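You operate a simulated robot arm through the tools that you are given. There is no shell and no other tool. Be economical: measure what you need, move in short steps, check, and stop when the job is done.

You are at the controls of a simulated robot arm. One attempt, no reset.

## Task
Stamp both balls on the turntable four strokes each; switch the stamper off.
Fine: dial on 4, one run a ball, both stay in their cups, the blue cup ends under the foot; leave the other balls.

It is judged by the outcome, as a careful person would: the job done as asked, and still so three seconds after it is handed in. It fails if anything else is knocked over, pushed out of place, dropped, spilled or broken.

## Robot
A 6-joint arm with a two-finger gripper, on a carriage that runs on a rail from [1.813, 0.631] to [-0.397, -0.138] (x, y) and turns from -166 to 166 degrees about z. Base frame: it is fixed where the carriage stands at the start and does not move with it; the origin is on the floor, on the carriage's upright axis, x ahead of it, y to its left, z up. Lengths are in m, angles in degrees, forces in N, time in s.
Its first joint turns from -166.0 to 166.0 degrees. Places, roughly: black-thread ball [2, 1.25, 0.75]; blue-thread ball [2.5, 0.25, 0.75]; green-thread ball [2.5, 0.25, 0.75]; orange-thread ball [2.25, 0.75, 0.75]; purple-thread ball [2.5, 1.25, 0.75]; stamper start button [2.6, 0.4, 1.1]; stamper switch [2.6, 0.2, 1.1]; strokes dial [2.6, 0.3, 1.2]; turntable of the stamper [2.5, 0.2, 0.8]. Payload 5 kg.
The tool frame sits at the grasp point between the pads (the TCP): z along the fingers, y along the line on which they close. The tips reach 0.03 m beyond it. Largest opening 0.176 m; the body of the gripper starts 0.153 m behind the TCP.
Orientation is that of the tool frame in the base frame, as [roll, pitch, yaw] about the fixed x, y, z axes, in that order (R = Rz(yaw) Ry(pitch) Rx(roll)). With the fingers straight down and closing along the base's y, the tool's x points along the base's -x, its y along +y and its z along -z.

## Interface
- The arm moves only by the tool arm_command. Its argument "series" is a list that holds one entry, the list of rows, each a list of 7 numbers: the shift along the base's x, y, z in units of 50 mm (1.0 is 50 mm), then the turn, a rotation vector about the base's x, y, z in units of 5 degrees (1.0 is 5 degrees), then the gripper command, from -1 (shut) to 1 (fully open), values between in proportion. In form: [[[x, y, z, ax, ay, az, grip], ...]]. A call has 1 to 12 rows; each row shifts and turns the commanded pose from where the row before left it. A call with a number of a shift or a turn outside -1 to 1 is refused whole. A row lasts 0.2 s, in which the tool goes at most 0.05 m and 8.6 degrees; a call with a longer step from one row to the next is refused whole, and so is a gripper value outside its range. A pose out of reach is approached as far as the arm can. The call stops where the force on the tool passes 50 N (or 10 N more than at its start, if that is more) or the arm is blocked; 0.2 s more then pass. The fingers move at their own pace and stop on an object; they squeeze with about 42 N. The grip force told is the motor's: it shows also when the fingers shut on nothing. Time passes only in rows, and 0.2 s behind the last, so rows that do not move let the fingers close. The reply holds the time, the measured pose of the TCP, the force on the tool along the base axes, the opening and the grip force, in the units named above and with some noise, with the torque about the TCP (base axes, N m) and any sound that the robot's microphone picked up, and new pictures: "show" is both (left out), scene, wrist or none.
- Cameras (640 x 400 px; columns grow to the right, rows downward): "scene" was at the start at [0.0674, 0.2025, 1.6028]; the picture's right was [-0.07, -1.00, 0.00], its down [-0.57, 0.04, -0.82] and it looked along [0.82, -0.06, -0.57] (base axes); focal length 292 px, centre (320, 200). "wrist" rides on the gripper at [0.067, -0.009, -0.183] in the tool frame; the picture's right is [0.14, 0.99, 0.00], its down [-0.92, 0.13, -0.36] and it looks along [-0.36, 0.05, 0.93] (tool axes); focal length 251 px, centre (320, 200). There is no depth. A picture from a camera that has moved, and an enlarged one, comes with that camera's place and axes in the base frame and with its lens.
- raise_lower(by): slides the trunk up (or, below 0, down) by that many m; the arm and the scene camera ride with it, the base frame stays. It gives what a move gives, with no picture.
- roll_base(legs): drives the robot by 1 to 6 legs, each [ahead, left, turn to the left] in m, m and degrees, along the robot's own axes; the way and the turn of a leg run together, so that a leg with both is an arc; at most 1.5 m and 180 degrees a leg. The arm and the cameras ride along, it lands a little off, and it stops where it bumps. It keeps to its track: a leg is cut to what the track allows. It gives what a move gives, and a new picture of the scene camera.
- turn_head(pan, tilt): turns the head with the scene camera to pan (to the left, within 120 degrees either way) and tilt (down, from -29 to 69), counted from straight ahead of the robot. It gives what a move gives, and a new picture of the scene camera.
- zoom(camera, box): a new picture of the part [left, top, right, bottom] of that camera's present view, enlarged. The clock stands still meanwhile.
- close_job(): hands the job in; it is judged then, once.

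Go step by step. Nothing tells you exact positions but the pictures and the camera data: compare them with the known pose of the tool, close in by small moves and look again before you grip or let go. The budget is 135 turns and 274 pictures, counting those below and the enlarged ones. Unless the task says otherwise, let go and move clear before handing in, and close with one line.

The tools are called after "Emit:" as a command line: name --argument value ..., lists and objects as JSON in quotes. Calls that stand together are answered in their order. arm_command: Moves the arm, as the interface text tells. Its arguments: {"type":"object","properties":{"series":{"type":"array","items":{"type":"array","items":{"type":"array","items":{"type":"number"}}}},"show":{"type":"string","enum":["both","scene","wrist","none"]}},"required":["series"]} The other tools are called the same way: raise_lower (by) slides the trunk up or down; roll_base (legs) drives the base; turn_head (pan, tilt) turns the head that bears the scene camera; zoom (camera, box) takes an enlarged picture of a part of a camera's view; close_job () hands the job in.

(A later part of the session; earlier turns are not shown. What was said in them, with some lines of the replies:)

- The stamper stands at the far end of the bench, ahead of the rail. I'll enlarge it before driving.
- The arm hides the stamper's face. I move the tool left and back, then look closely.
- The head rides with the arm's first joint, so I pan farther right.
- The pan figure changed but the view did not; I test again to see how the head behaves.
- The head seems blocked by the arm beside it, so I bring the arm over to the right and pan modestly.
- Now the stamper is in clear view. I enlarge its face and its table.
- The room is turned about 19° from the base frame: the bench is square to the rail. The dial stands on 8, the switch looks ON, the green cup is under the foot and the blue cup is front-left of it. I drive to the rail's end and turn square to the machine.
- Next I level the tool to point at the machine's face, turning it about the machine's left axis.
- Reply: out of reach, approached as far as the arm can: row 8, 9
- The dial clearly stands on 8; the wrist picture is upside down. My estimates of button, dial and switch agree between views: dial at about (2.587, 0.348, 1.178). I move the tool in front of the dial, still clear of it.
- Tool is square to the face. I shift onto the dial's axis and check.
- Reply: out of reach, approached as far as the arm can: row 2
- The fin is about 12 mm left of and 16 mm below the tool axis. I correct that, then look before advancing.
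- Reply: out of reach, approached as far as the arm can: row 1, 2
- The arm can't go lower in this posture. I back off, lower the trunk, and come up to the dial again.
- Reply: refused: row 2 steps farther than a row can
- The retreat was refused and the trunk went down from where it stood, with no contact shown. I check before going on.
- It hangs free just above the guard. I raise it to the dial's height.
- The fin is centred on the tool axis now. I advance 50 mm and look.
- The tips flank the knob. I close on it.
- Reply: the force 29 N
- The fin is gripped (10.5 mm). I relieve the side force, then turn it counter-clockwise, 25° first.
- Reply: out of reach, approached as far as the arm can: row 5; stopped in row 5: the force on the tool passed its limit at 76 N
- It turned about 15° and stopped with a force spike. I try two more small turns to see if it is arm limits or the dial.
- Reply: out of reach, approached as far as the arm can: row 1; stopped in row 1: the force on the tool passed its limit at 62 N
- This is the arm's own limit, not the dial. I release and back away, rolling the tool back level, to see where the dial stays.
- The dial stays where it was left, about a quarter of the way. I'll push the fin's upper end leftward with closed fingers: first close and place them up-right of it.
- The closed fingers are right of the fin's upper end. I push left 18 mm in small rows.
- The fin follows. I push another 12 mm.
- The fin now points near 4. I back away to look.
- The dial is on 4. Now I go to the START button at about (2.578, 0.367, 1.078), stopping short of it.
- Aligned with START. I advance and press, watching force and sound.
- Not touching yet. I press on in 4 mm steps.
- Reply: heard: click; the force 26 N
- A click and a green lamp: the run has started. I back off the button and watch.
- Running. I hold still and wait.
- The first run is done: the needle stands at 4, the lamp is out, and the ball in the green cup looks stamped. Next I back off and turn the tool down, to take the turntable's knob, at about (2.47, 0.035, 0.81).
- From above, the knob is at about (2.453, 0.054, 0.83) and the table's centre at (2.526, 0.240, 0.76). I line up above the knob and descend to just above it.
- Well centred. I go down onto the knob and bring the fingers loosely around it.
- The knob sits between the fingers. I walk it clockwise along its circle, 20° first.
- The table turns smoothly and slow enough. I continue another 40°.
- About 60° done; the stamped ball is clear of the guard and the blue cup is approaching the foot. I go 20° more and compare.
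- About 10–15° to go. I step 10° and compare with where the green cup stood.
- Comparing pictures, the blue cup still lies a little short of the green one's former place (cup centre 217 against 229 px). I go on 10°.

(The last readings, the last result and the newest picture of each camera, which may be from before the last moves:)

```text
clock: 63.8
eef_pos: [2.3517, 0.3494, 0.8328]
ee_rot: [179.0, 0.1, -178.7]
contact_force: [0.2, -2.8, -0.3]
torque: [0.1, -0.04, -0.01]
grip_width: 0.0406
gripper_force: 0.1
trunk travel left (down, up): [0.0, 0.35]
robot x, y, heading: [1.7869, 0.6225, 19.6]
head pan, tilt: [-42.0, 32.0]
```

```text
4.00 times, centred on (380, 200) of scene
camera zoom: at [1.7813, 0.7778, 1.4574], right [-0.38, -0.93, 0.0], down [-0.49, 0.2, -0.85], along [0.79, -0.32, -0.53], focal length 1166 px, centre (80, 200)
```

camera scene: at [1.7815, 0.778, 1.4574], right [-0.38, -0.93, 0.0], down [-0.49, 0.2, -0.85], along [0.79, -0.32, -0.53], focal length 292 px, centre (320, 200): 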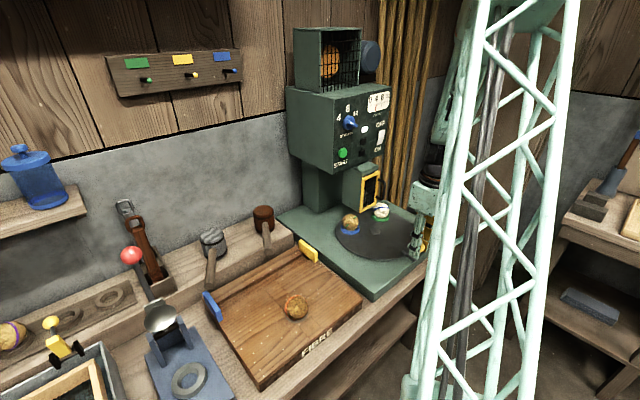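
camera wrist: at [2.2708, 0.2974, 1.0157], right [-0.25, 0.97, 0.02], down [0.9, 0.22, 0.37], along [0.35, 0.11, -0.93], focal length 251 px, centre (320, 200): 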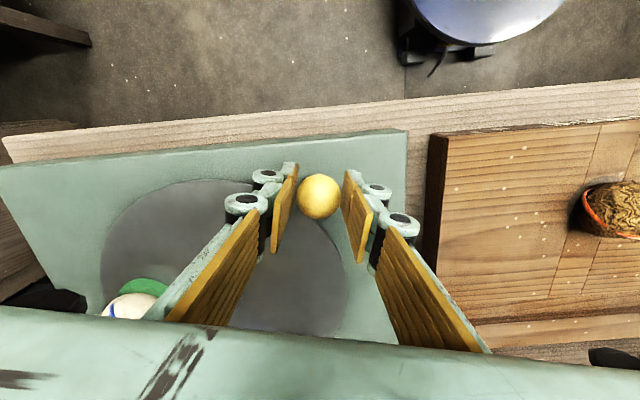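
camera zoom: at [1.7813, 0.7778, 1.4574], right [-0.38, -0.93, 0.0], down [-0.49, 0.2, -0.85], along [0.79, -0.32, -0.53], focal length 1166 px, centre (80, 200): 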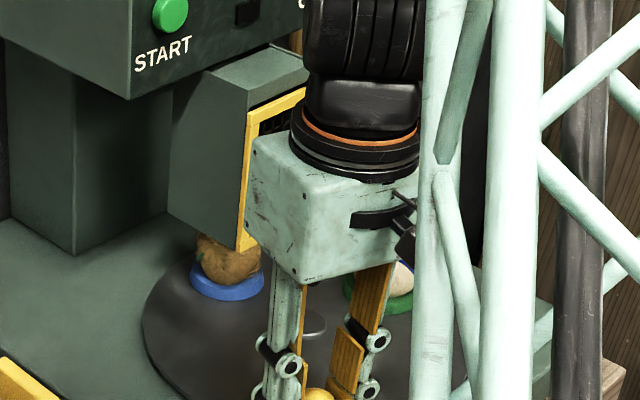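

The blue cup is now where the green one was, within a pixel or two. I open, lift clear and check more exactly.

Emit:
arm_command --series '[[[0, 0, 0, 0, 0, 0, -0.3], [0, 0, 0, 0, 0, 0, -0.3], [0, 0, 0.9, 0, 0, 0, -0.3], [0, 0, 0.9, 0, 0, 0, -0.3], [-0.4, -0.1, 0.9, 0, 0, 0, -0.3], [0.2, -0.9, 0.3, 0, 0, 0, -0.3], [0.2, -0.9, 0.3, 0, 0, 0, -0.3], [0.2, -0.9, 0.3, 0, 0, 0, -0.3], [0.2, -0.9, 0.3, 0, 0, 0, -0.3]]]' --show "wrist"

Emit:
zoom --camera "scene" --box '[310, 90, 450, 290]'

Emit:
zoom --camera "scene" --box '[300, 150, 460, 250]'

```text
clock: 65.8
eef_pos: [2.3734, 0.1641, 1.0327]
ee_rot: [179.0, 0.0, -178.6]
contact_force: [-0.7, 1.1, 1.0]
torque: [-0.26, -0.01, 0.06]
grip_width: 0.0618
gripper_force: 0.0
trunk travel left (down, up): [0.0, 0.35]
robot x, y, heading: [1.7906, 0.6213, 19.8]
head pan, tilt: [-42.0, 32.0]
camera wrist: at [2.3075, 0.1513, 1.216], right [-0.16, 0.99, 0.02], down [0.92, 0.14, 0.37], along [0.36, 0.07, -0.93], focal length 251 px, centre (320, 200)
```

wrist: 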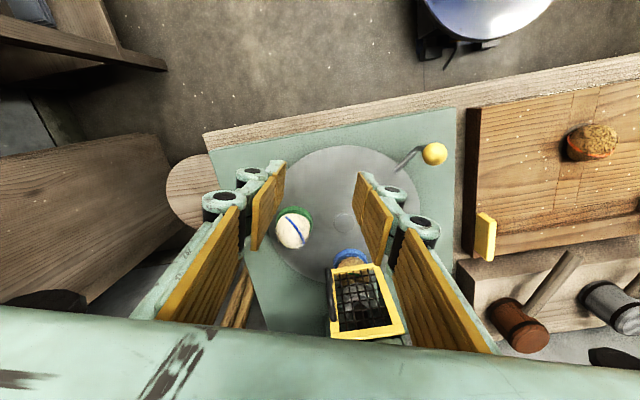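

```text
2.00 times, centred on (380, 190) of scene
camera zoom: at [1.7813, 0.7793, 1.4572], right [-0.38, -0.93, 0.0], down [-0.49, 0.2, -0.85], along [0.79, -0.32, -0.53], focal length 583 px, centre (200, 220)
```

zoom: 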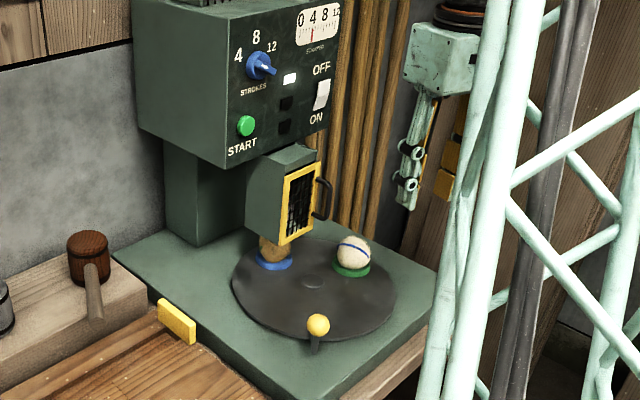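

```text
4.00 times, centred on (380, 200) of scene
camera zoom: at [1.7813, 0.7793, 1.4572], right [-0.38, -0.93, 0.0], down [-0.49, 0.2, -0.85], along [0.79, -0.32, -0.53], focal length 1166 px, centre (80, 200)
```

zoom: 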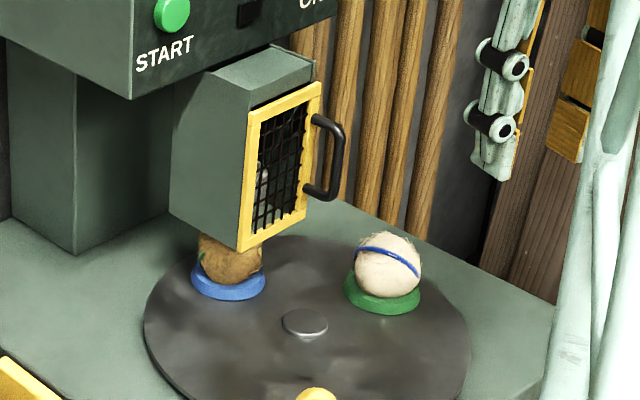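

By fitting the rotation, the blue cup now sits at about the same bearing as the green one did (20° against 23°, machine axis 19.5°). I look closer at foot and ball.

Emit:
zoom --camera "scene" --box '[335, 160, 385, 230]'

Emit:
zoom --camera "wrist" --box '[260, 130, 460, 350]'

```text
5.71 times, centred on (360, 195) of scene
camera zoom: at [1.7813, 0.7793, 1.4572], right [-0.38, -0.93, 0.0], down [-0.49, 0.2, -0.85], along [0.79, -0.32, -0.53], focal length 1666 px, centre (91, 229)
```

zoom: 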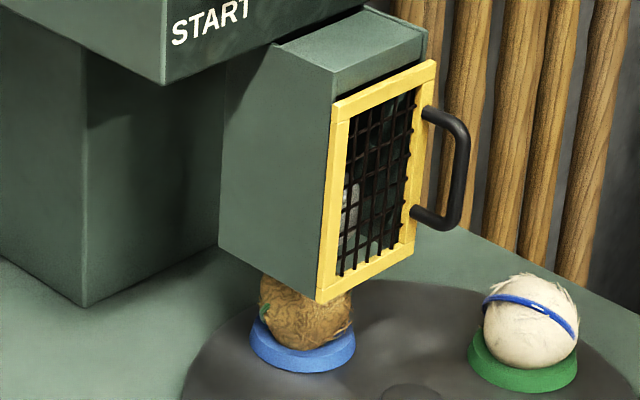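

```text
1.82 times, centred on (360, 240) of wrist
camera zoom: at [2.3075, 0.1513, 1.216], right [-0.16, 0.99, 0.02], down [0.92, 0.14, 0.37], along [0.36, 0.07, -0.93], focal length 457 px, centre (247, 127)
```

zoom: 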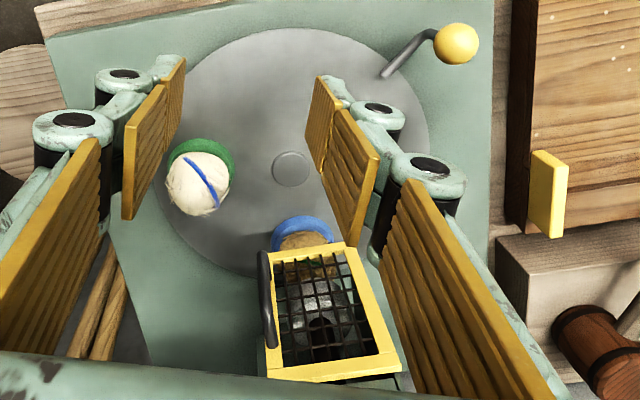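

The foot stands over the blue cup as far as I can measure, so the table stays. I bring the tool level again for START.

Emit:
arm_command --series '[[[0.2, 0.2, 0.45, 0, 0, 0.9, -1], [0.2, 0.2, 0.45, 0, 0, 0.9, -1], [0.2, 0.2, 0.45, 0, 0, 0.9, -1], [0.2, 0.2, 0.4, 0, 0, 0.9, -1], [0, 0, 0, 0.334, -0.943, 0, -1], [0, 0, 0, 0.334, -0.943, 0, -1], [0, 0, 0, 0.334, -0.943, 0, -1], [0, 0, 0, 0.334, -0.943, 0, -1], [0, 0, 0, 0.334, -0.943, 0, -1], [0, 0, 0, 0.334, -0.943, 0, -1]]]' --show "none"

Emit:
arm_command --series '[[[0, 0, 0, 0.334, -0.943, 0, -1], [0, 0, 0, 0.334, -0.943, 0, -1], [0, 0, 0, 0.334, -0.943, 0, -1], [0, 0, 0, 0.334, -0.943, 0, -1], [0, 0, 0, 0.334, -0.943, 0, -1], [0, 0, 0, 0.334, -0.943, 0, -1], [0, 0, 0, 0.334, -0.943, 0, -1], [0, 0, 0, 0.334, -0.943, 0, -1], [0, 0, 0, 0.334, -0.943, 0, -1], [0, 0, 0, 0.334, -0.943, 0, -1], [0, 0, 0, 0.334, -0.943, 0, -1]]]' --show "scene"

```text
clock: 68.0
eef_pos: [2.4117, 0.2029, 1.1155]
ee_rot: [179.0, 30.2, -160.7]
contact_force: [-0.1, 0.2, 0.1]
torque: [-0.06, 0.07, -0.01]
grip_width: 0.0
gripper_force: 42.0
trunk travel left (down, up): [0.0, 0.35]
robot x, y, heading: [1.7908, 0.6257, 19.7]
head pan, tilt: [-42.0, 32.0]
```

```text
clock: 70.4
eef_pos: [2.4125, 0.2034, 1.115]
ee_rot: [177.4, 85.0, -162.2]
contact_force: [0.6, 0.3, 0.3]
torque: [-0.07, 0.08, -0.13]
grip_width: 0.0001
gripper_force: 42.3
trunk travel left (down, up): [0.0, 0.35]
robot x, y, heading: [1.7886, 0.6224, 19.6]
head pan, tilt: [-42.0, 32.0]
camera scene: at [1.7812, 0.779, 1.4572], right [-0.38, -0.93, 0.0], down [-0.49, 0.2, -0.85], along [0.79, -0.32, -0.53], focal length 292 px, centre (320, 200)
```

scene: 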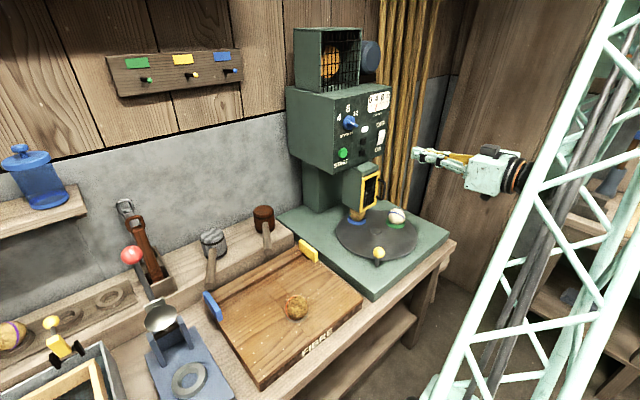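

Emit:
arm_command --series '[[[0.43, 0.555, -0.15, 0.334, -0.943, 0, -1], [0.43, 0.555, -0.15, 0, 0, 0, -1], [0.43, 0.555, -0.16, 0, 0, 0, -1], [0.43, 0.555, -0.16, 0, 0, 0, -1], [0.43, 0.555, -0.16, 0, 0, 0, -1]]]' --show "none"

Emit:
zoom --camera "scene" --box '[320, 90, 416, 190]'

```text
clock: 71.6
eef_pos: [2.5224, 0.3425, 1.0774]
ee_rot: [76.9, 89.8, 97.5]
contact_force: [-0.7, 0.0, -0.4]
torque: [-0.05, 0.04, 0.12]
grip_width: 0.0
gripper_force: 41.6
trunk travel left (down, up): [0.0, 0.35]
robot x, y, heading: [1.7855, 0.6263, 19.8]
head pan, tilt: [-42.0, 32.0]
```

```text
4.00 times, centred on (368, 140) of scene
camera zoom: at [1.7809, 0.7779, 1.4574], right [-0.38, -0.93, 0.0], down [-0.49, 0.2, -0.85], along [0.79, -0.32, -0.53], focal length 1166 px, centre (128, 440)
```

zoom: 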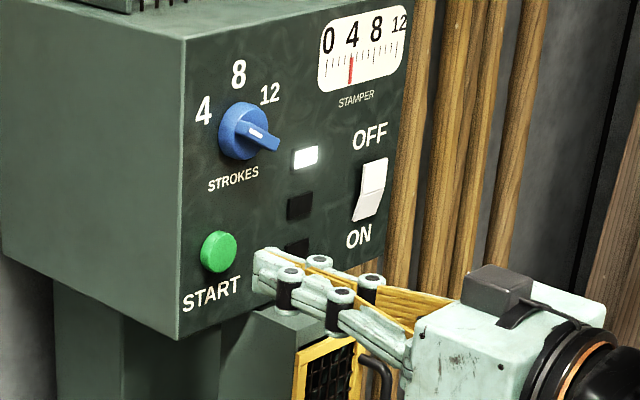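

Emit:
arm_command --series '[[[0.38, 0.132, 0, 0, 0, 0, -1], [0.25, 0.087, 0, 0, 0, 0, -1], [0.09, 0.03, 0, 0, 0, 0, -1], [0.08, 0.028, 0, 0, 0, 0, -1]]]' --show "none"

Emit:
zoom --camera "scene" --box '[320, 90, 416, 190]'

```text
clock: 72.6
eef_pos: [2.561, 0.3578, 1.074]
ee_rot: [96.5, 89.8, 117.1]
contact_force: [-2.6, -0.2, -0.8]
torque: [0.0, -0.03, 0.0]
grip_width: 0.0001
gripper_force: 41.7
trunk travel left (down, up): [0.0, 0.35]
robot x, y, heading: [1.7849, 0.6251, 19.8]
head pan, tilt: [-42.0, 32.0]
heard: click
```

```text
4.00 times, centred on (368, 140) of scene
camera zoom: at [1.7812, 0.7784, 1.4573], right [-0.38, -0.93, 0.0], down [-0.49, 0.2, -0.85], along [0.79, -0.32, -0.53], focal length 1166 px, centre (128, 440)
```

zoom: 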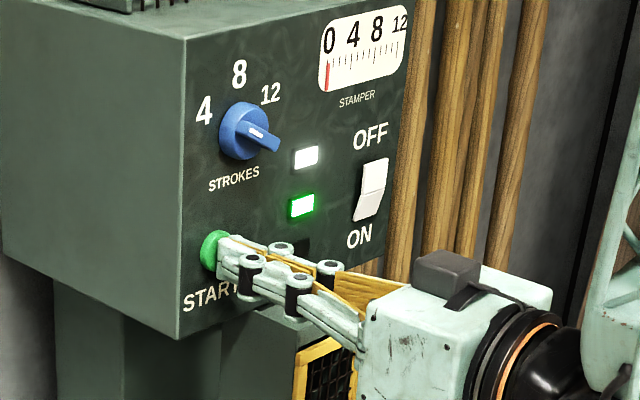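

The second run has started. I back away and wait.

Emit:
arm_command --series '[[[-0.47, -0.164, 0, 0, 0, 0, -1], [-0.7, -0.24, 0, 0, 0, 0, -1], [0, 0, 0, 0, 0, 0, -1], [0, 0, 0, 0, 0, 0, -1], [0, 0, 0, 0, 0, 0, -1], [0, 0, 0, 0, 0, 0, -1], [0, 0, 0, 0, 0, 0, -1], [0, 0, 0, 0, 0, 0, -1], [0, 0, 0, 0, 0, 0, -1], [0, 0, 0, 0, 0, 0, -1], [0, 0, 0, 0, 0, 0, -1], [0, 0, 0, 0, 0, 0, -1]]]' --show "none"

Emit:
arm_command --series '[[[0, 0, 0, 0, 0, 0, -1], [0, 0, 0, 0, 0, 0, -1], [0, 0, 0, 0, 0, 0, -1], [0, 0, 0, 0, 0, 0, -1], [0, 0, 0, 0, 0, 0, -1], [0, 0, 0, 0, 0, 0, -1], [0, 0, 0, 0, 0, 0, -1], [0, 0, 0, 0, 0, 0, -1], [0, 0, 0, 0, 0, 0, -1]]]' --show "none"

Emit:
zoom --camera "scene" --box '[310, 90, 450, 290]'

Emit:
zoom --camera "scene" --box '[335, 85, 405, 145]'

```text
clock: 75.2
eef_pos: [2.5008, 0.3353, 1.0739]
ee_rot: [96.8, 89.9, 117.4]
contact_force: [0.1, -0.3, -0.6]
torque: [0.0, 0.02, -0.02]
grip_width: 0.0001
gripper_force: 41.9
trunk travel left (down, up): [0.0, 0.35]
robot x, y, heading: [1.7873, 0.6204, 19.7]
head pan, tilt: [-42.0, 32.0]
```

```text
clock: 77.2
eef_pos: [2.5008, 0.336, 1.0739]
ee_rot: [96.9, 89.8, 117.4]
contact_force: [-0.4, 0.0, -0.2]
torque: [-0.03, 0.02, -0.01]
grip_width: 0.0
gripper_force: 42.1
trunk travel left (down, up): [0.0, 0.35]
robot x, y, heading: [1.7883, 0.6227, 19.7]
head pan, tilt: [-42.0, 32.0]
```

```text
2.00 times, centred on (380, 190) of scene
camera zoom: at [1.7814, 0.7784, 1.4573], right [-0.38, -0.93, 0.0], down [-0.49, 0.2, -0.85], along [0.79, -0.32, -0.53], focal length 583 px, centre (200, 220)
```

zoom: 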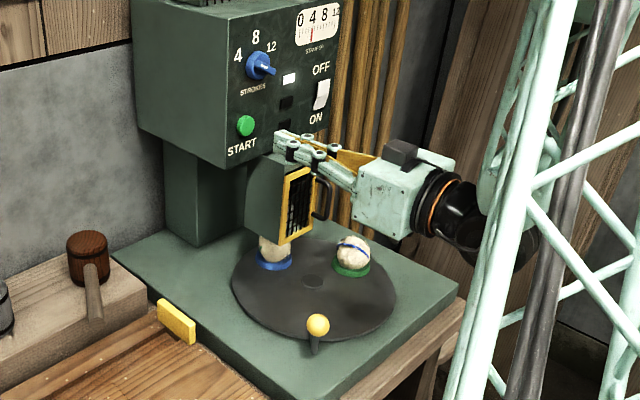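

```text
6.67 times, centred on (370, 115) of scene
camera zoom: at [1.7814, 0.7784, 1.4573], right [-0.38, -0.93, 0.0], down [-0.49, 0.2, -0.85], along [0.79, -0.32, -0.53], focal length 1944 px, centre (-13, 767)
```

zoom: 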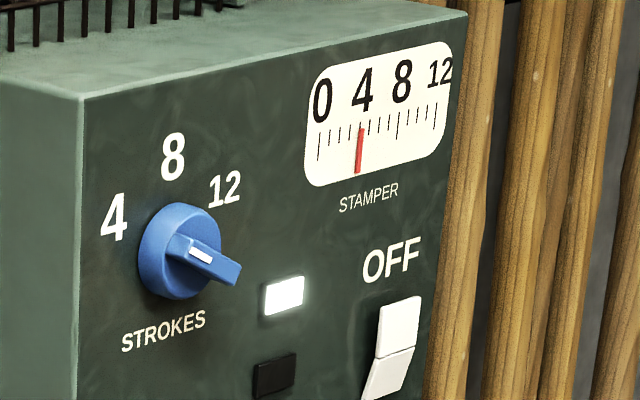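

Both balls are stamped four strokes, and the lamp is out. Now the switch: I move over in front of its OFF end.

Emit:
arm_command --series '[[[0.27, -0.775, 0.11, 0, 0, 0, -1], [0.27, -0.775, 0.11, 0, 0, 0, -1], [0.27, -0.775, 0.11, 0, 0, 0, -1], [0.27, -0.775, 0.11, 0, 0, 0, -1], [0.27, -0.775, 0.12, 0, 0, 0, -1]]]' --show "wrist"

Emit:
zoom --camera "scene" --box '[340, 90, 436, 190]'

Emit:
zoom --camera "wrist" --box '[220, 80, 460, 230]'

```text
clock: 78.4
eef_pos: [2.5717, 0.1455, 1.1043]
ee_rot: [93.3, 90.0, 113.8]
contact_force: [-0.7, 1.0, 1.2]
torque: [-0.05, 0.15, -0.18]
grip_width: 0.0001
gripper_force: 42.0
trunk travel left (down, up): [0.0, 0.35]
robot x, y, heading: [1.7879, 0.6239, 19.9]
head pan, tilt: [-42.0, 32.0]
camera wrist: at [2.4026, 0.0731, 1.0372], right [-0.35, 0.93, -0.14], down [-0.38, -0.01, 0.92], along [0.86, 0.37, 0.36], focal length 251 px, centre (320, 200)
```

wrist: 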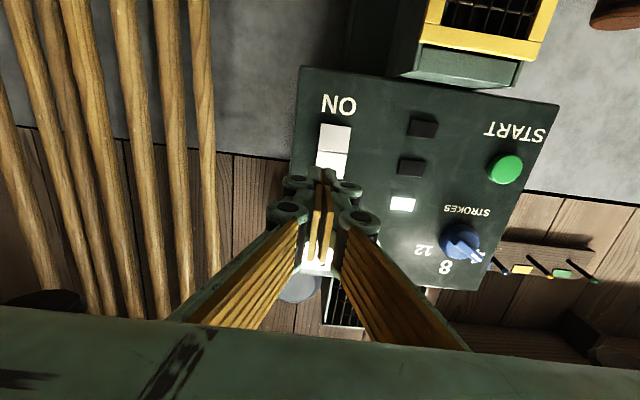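

```text
4.00 times, centred on (388, 140) of scene
camera zoom: at [1.7811, 0.7792, 1.4572], right [-0.38, -0.93, 0.0], down [-0.49, 0.2, -0.85], along [0.79, -0.32, -0.53], focal length 1166 px, centre (48, 440)
```

zoom: 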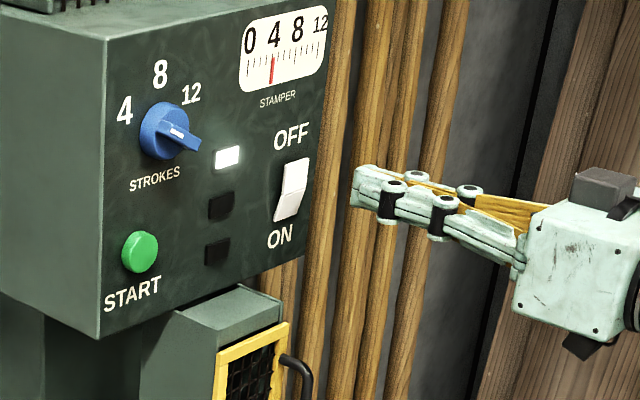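

```text
2.67 times, centred on (340, 155) of wrist
camera zoom: at [2.4026, 0.0731, 1.0372], right [-0.35, 0.93, -0.14], down [-0.38, -0.01, 0.92], along [0.86, 0.37, 0.36], focal length 670 px, centre (267, 320)
```

zoom: 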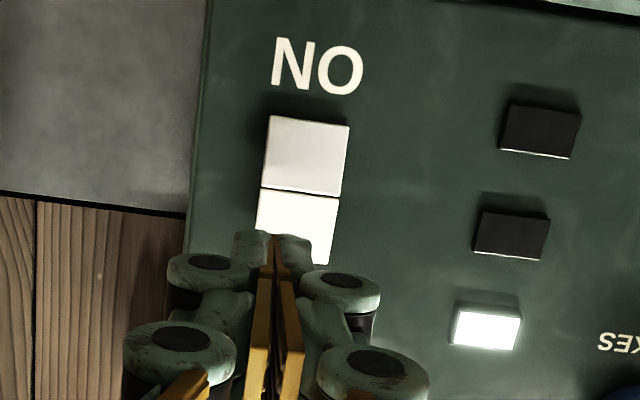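

The OFF half is 14 mm left of the axis. I correct and advance in steps.

Emit:
arm_command --series '[[[-0.09, 0.264, 0.12, 0, 0, 0, -1], [0.47, 0.164, 0, 0, 0, 0, -1], [0.47, 0.164, 0, 0, 0, 0, -1], [0.08, 0.027, 0, 0, 0, 0, -1], [0.08, 0.027, 0, 0, 0, 0, -1], [0.08, 0.027, 0, 0, 0, 0, -1]]]' --show "none"

Emit:
zoom --camera "scene" --box '[340, 90, 436, 190]'

```text
clock: 79.8
eef_pos: [2.6218, 0.175, 1.109]
ee_rot: [94.9, 89.8, 115.4]
contact_force: [-7.0, -1.7, 0.2]
torque: [-0.01, 0.1, 0.01]
grip_width: 0.0
gripper_force: 41.7
trunk travel left (down, up): [0.0, 0.35]
robot x, y, heading: [1.7884, 0.6234, 19.7]
head pan, tilt: [-42.0, 32.0]
```

```text
4.00 times, centred on (388, 140) of scene
camera zoom: at [1.7809, 0.7784, 1.4573], right [-0.38, -0.93, 0.0], down [-0.49, 0.2, -0.85], along [0.79, -0.32, -0.53], focal length 1166 px, centre (48, 440)
```

zoom: 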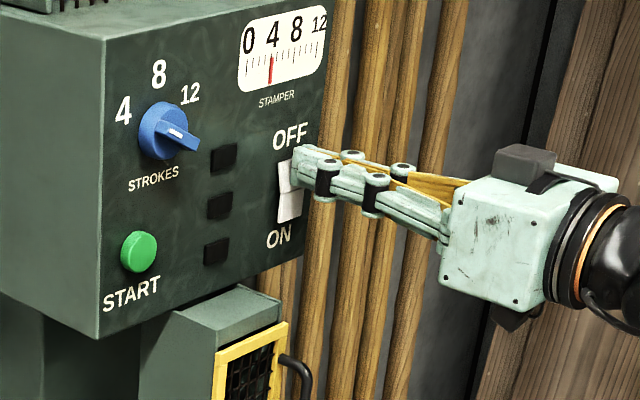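

The white lamp has gone out: the stamper is off. I withdraw and check the whole scene.

Emit:
arm_command --series '[[[-0.47, -0.164, 0, 0, 0, 0, -1], [-0.9, -0.31, 0, 0, 0, 0, -1], [-0.9, -0.31, 0, 0, 0, 0, -1], [0, 0, 0, 0, 0, 0, -1], [0, 0, 0, 0, 0, 0, -1], [0, 0, 0, 0, 0, 0, -1]]]' --show "scene"

Emit:
zoom --camera "scene" --box '[310, 90, 450, 290]'

Emit:
zoom --camera "scene" --box '[335, 85, 405, 145]'

Emit:
zoom --camera "scene" --box '[335, 170, 415, 240]'

```text
clock: 81.2
eef_pos: [2.5128, 0.1338, 1.1102]
ee_rot: [96.5, 89.8, 116.9]
contact_force: [0.0, -1.0, -0.6]
torque: [0.02, -0.03, -0.05]
grip_width: 0.0
gripper_force: 42.4
trunk travel left (down, up): [0.0, 0.35]
robot x, y, heading: [1.7872, 0.6242, 19.9]
head pan, tilt: [-42.0, 32.0]
camera scene: at [1.7814, 0.7784, 1.4573], right [-0.38, -0.93, 0.0], down [-0.49, 0.2, -0.85], along [0.79, -0.32, -0.53], focal length 292 px, centre (320, 200)
```

scene: 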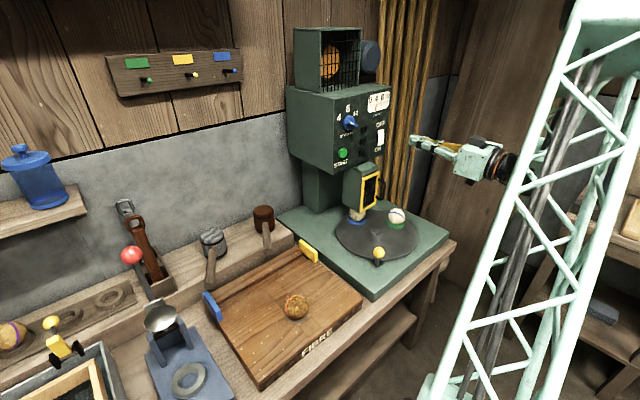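

```text
2.00 times, centred on (380, 190) of scene
camera zoom: at [1.7814, 0.7784, 1.4573], right [-0.38, -0.93, 0.0], down [-0.49, 0.2, -0.85], along [0.79, -0.32, -0.53], focal length 583 px, centre (200, 220)
```

zoom: 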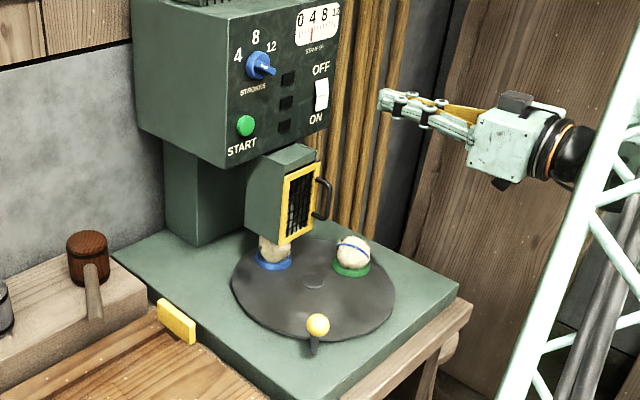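

```text
6.67 times, centred on (370, 115) of scene
camera zoom: at [1.7814, 0.7784, 1.4573], right [-0.38, -0.93, 0.0], down [-0.49, 0.2, -0.85], along [0.79, -0.32, -0.53], focal length 1944 px, centre (-13, 767)
```

zoom: 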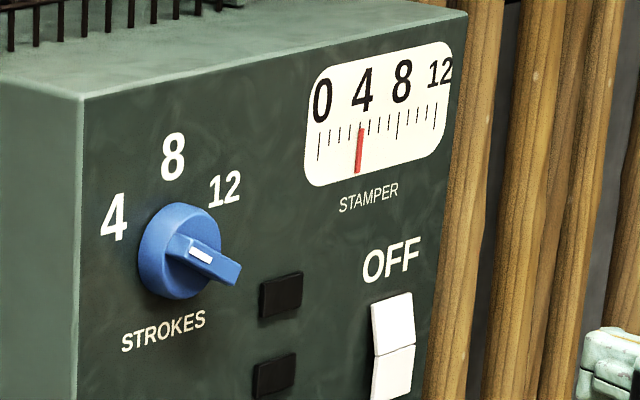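

```text
5.71 times, centred on (375, 205) of scene
camera zoom: at [1.7814, 0.7784, 1.4573], right [-0.38, -0.93, 0.0], down [-0.49, 0.2, -0.85], along [0.79, -0.32, -0.53], focal length 1666 px, centre (6, 171)
```

zoom: 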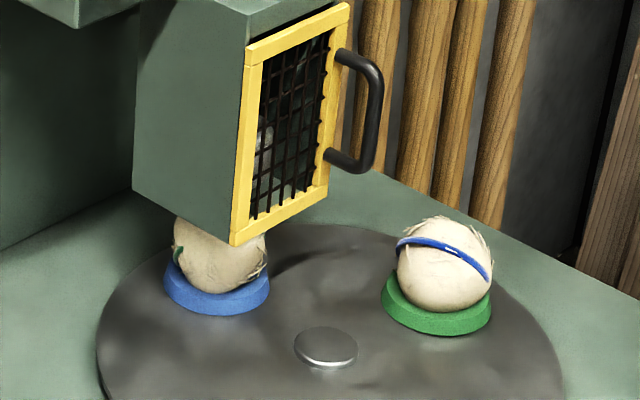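

The dial is on 4, the lamps are out with the switch at OFF, both pale stamped balls sit in their cups, and the blue cup is under the foot. The tool is clear and nothing else has moved, so I hand in.

Emit:
close_job

```text
The job is handed in.
```

Both turntable balls got one run of four strokes each. The dial is on 4, both balls are in their cups with the blue cup under the foot, the stamper is off, and the other balls are untouched.
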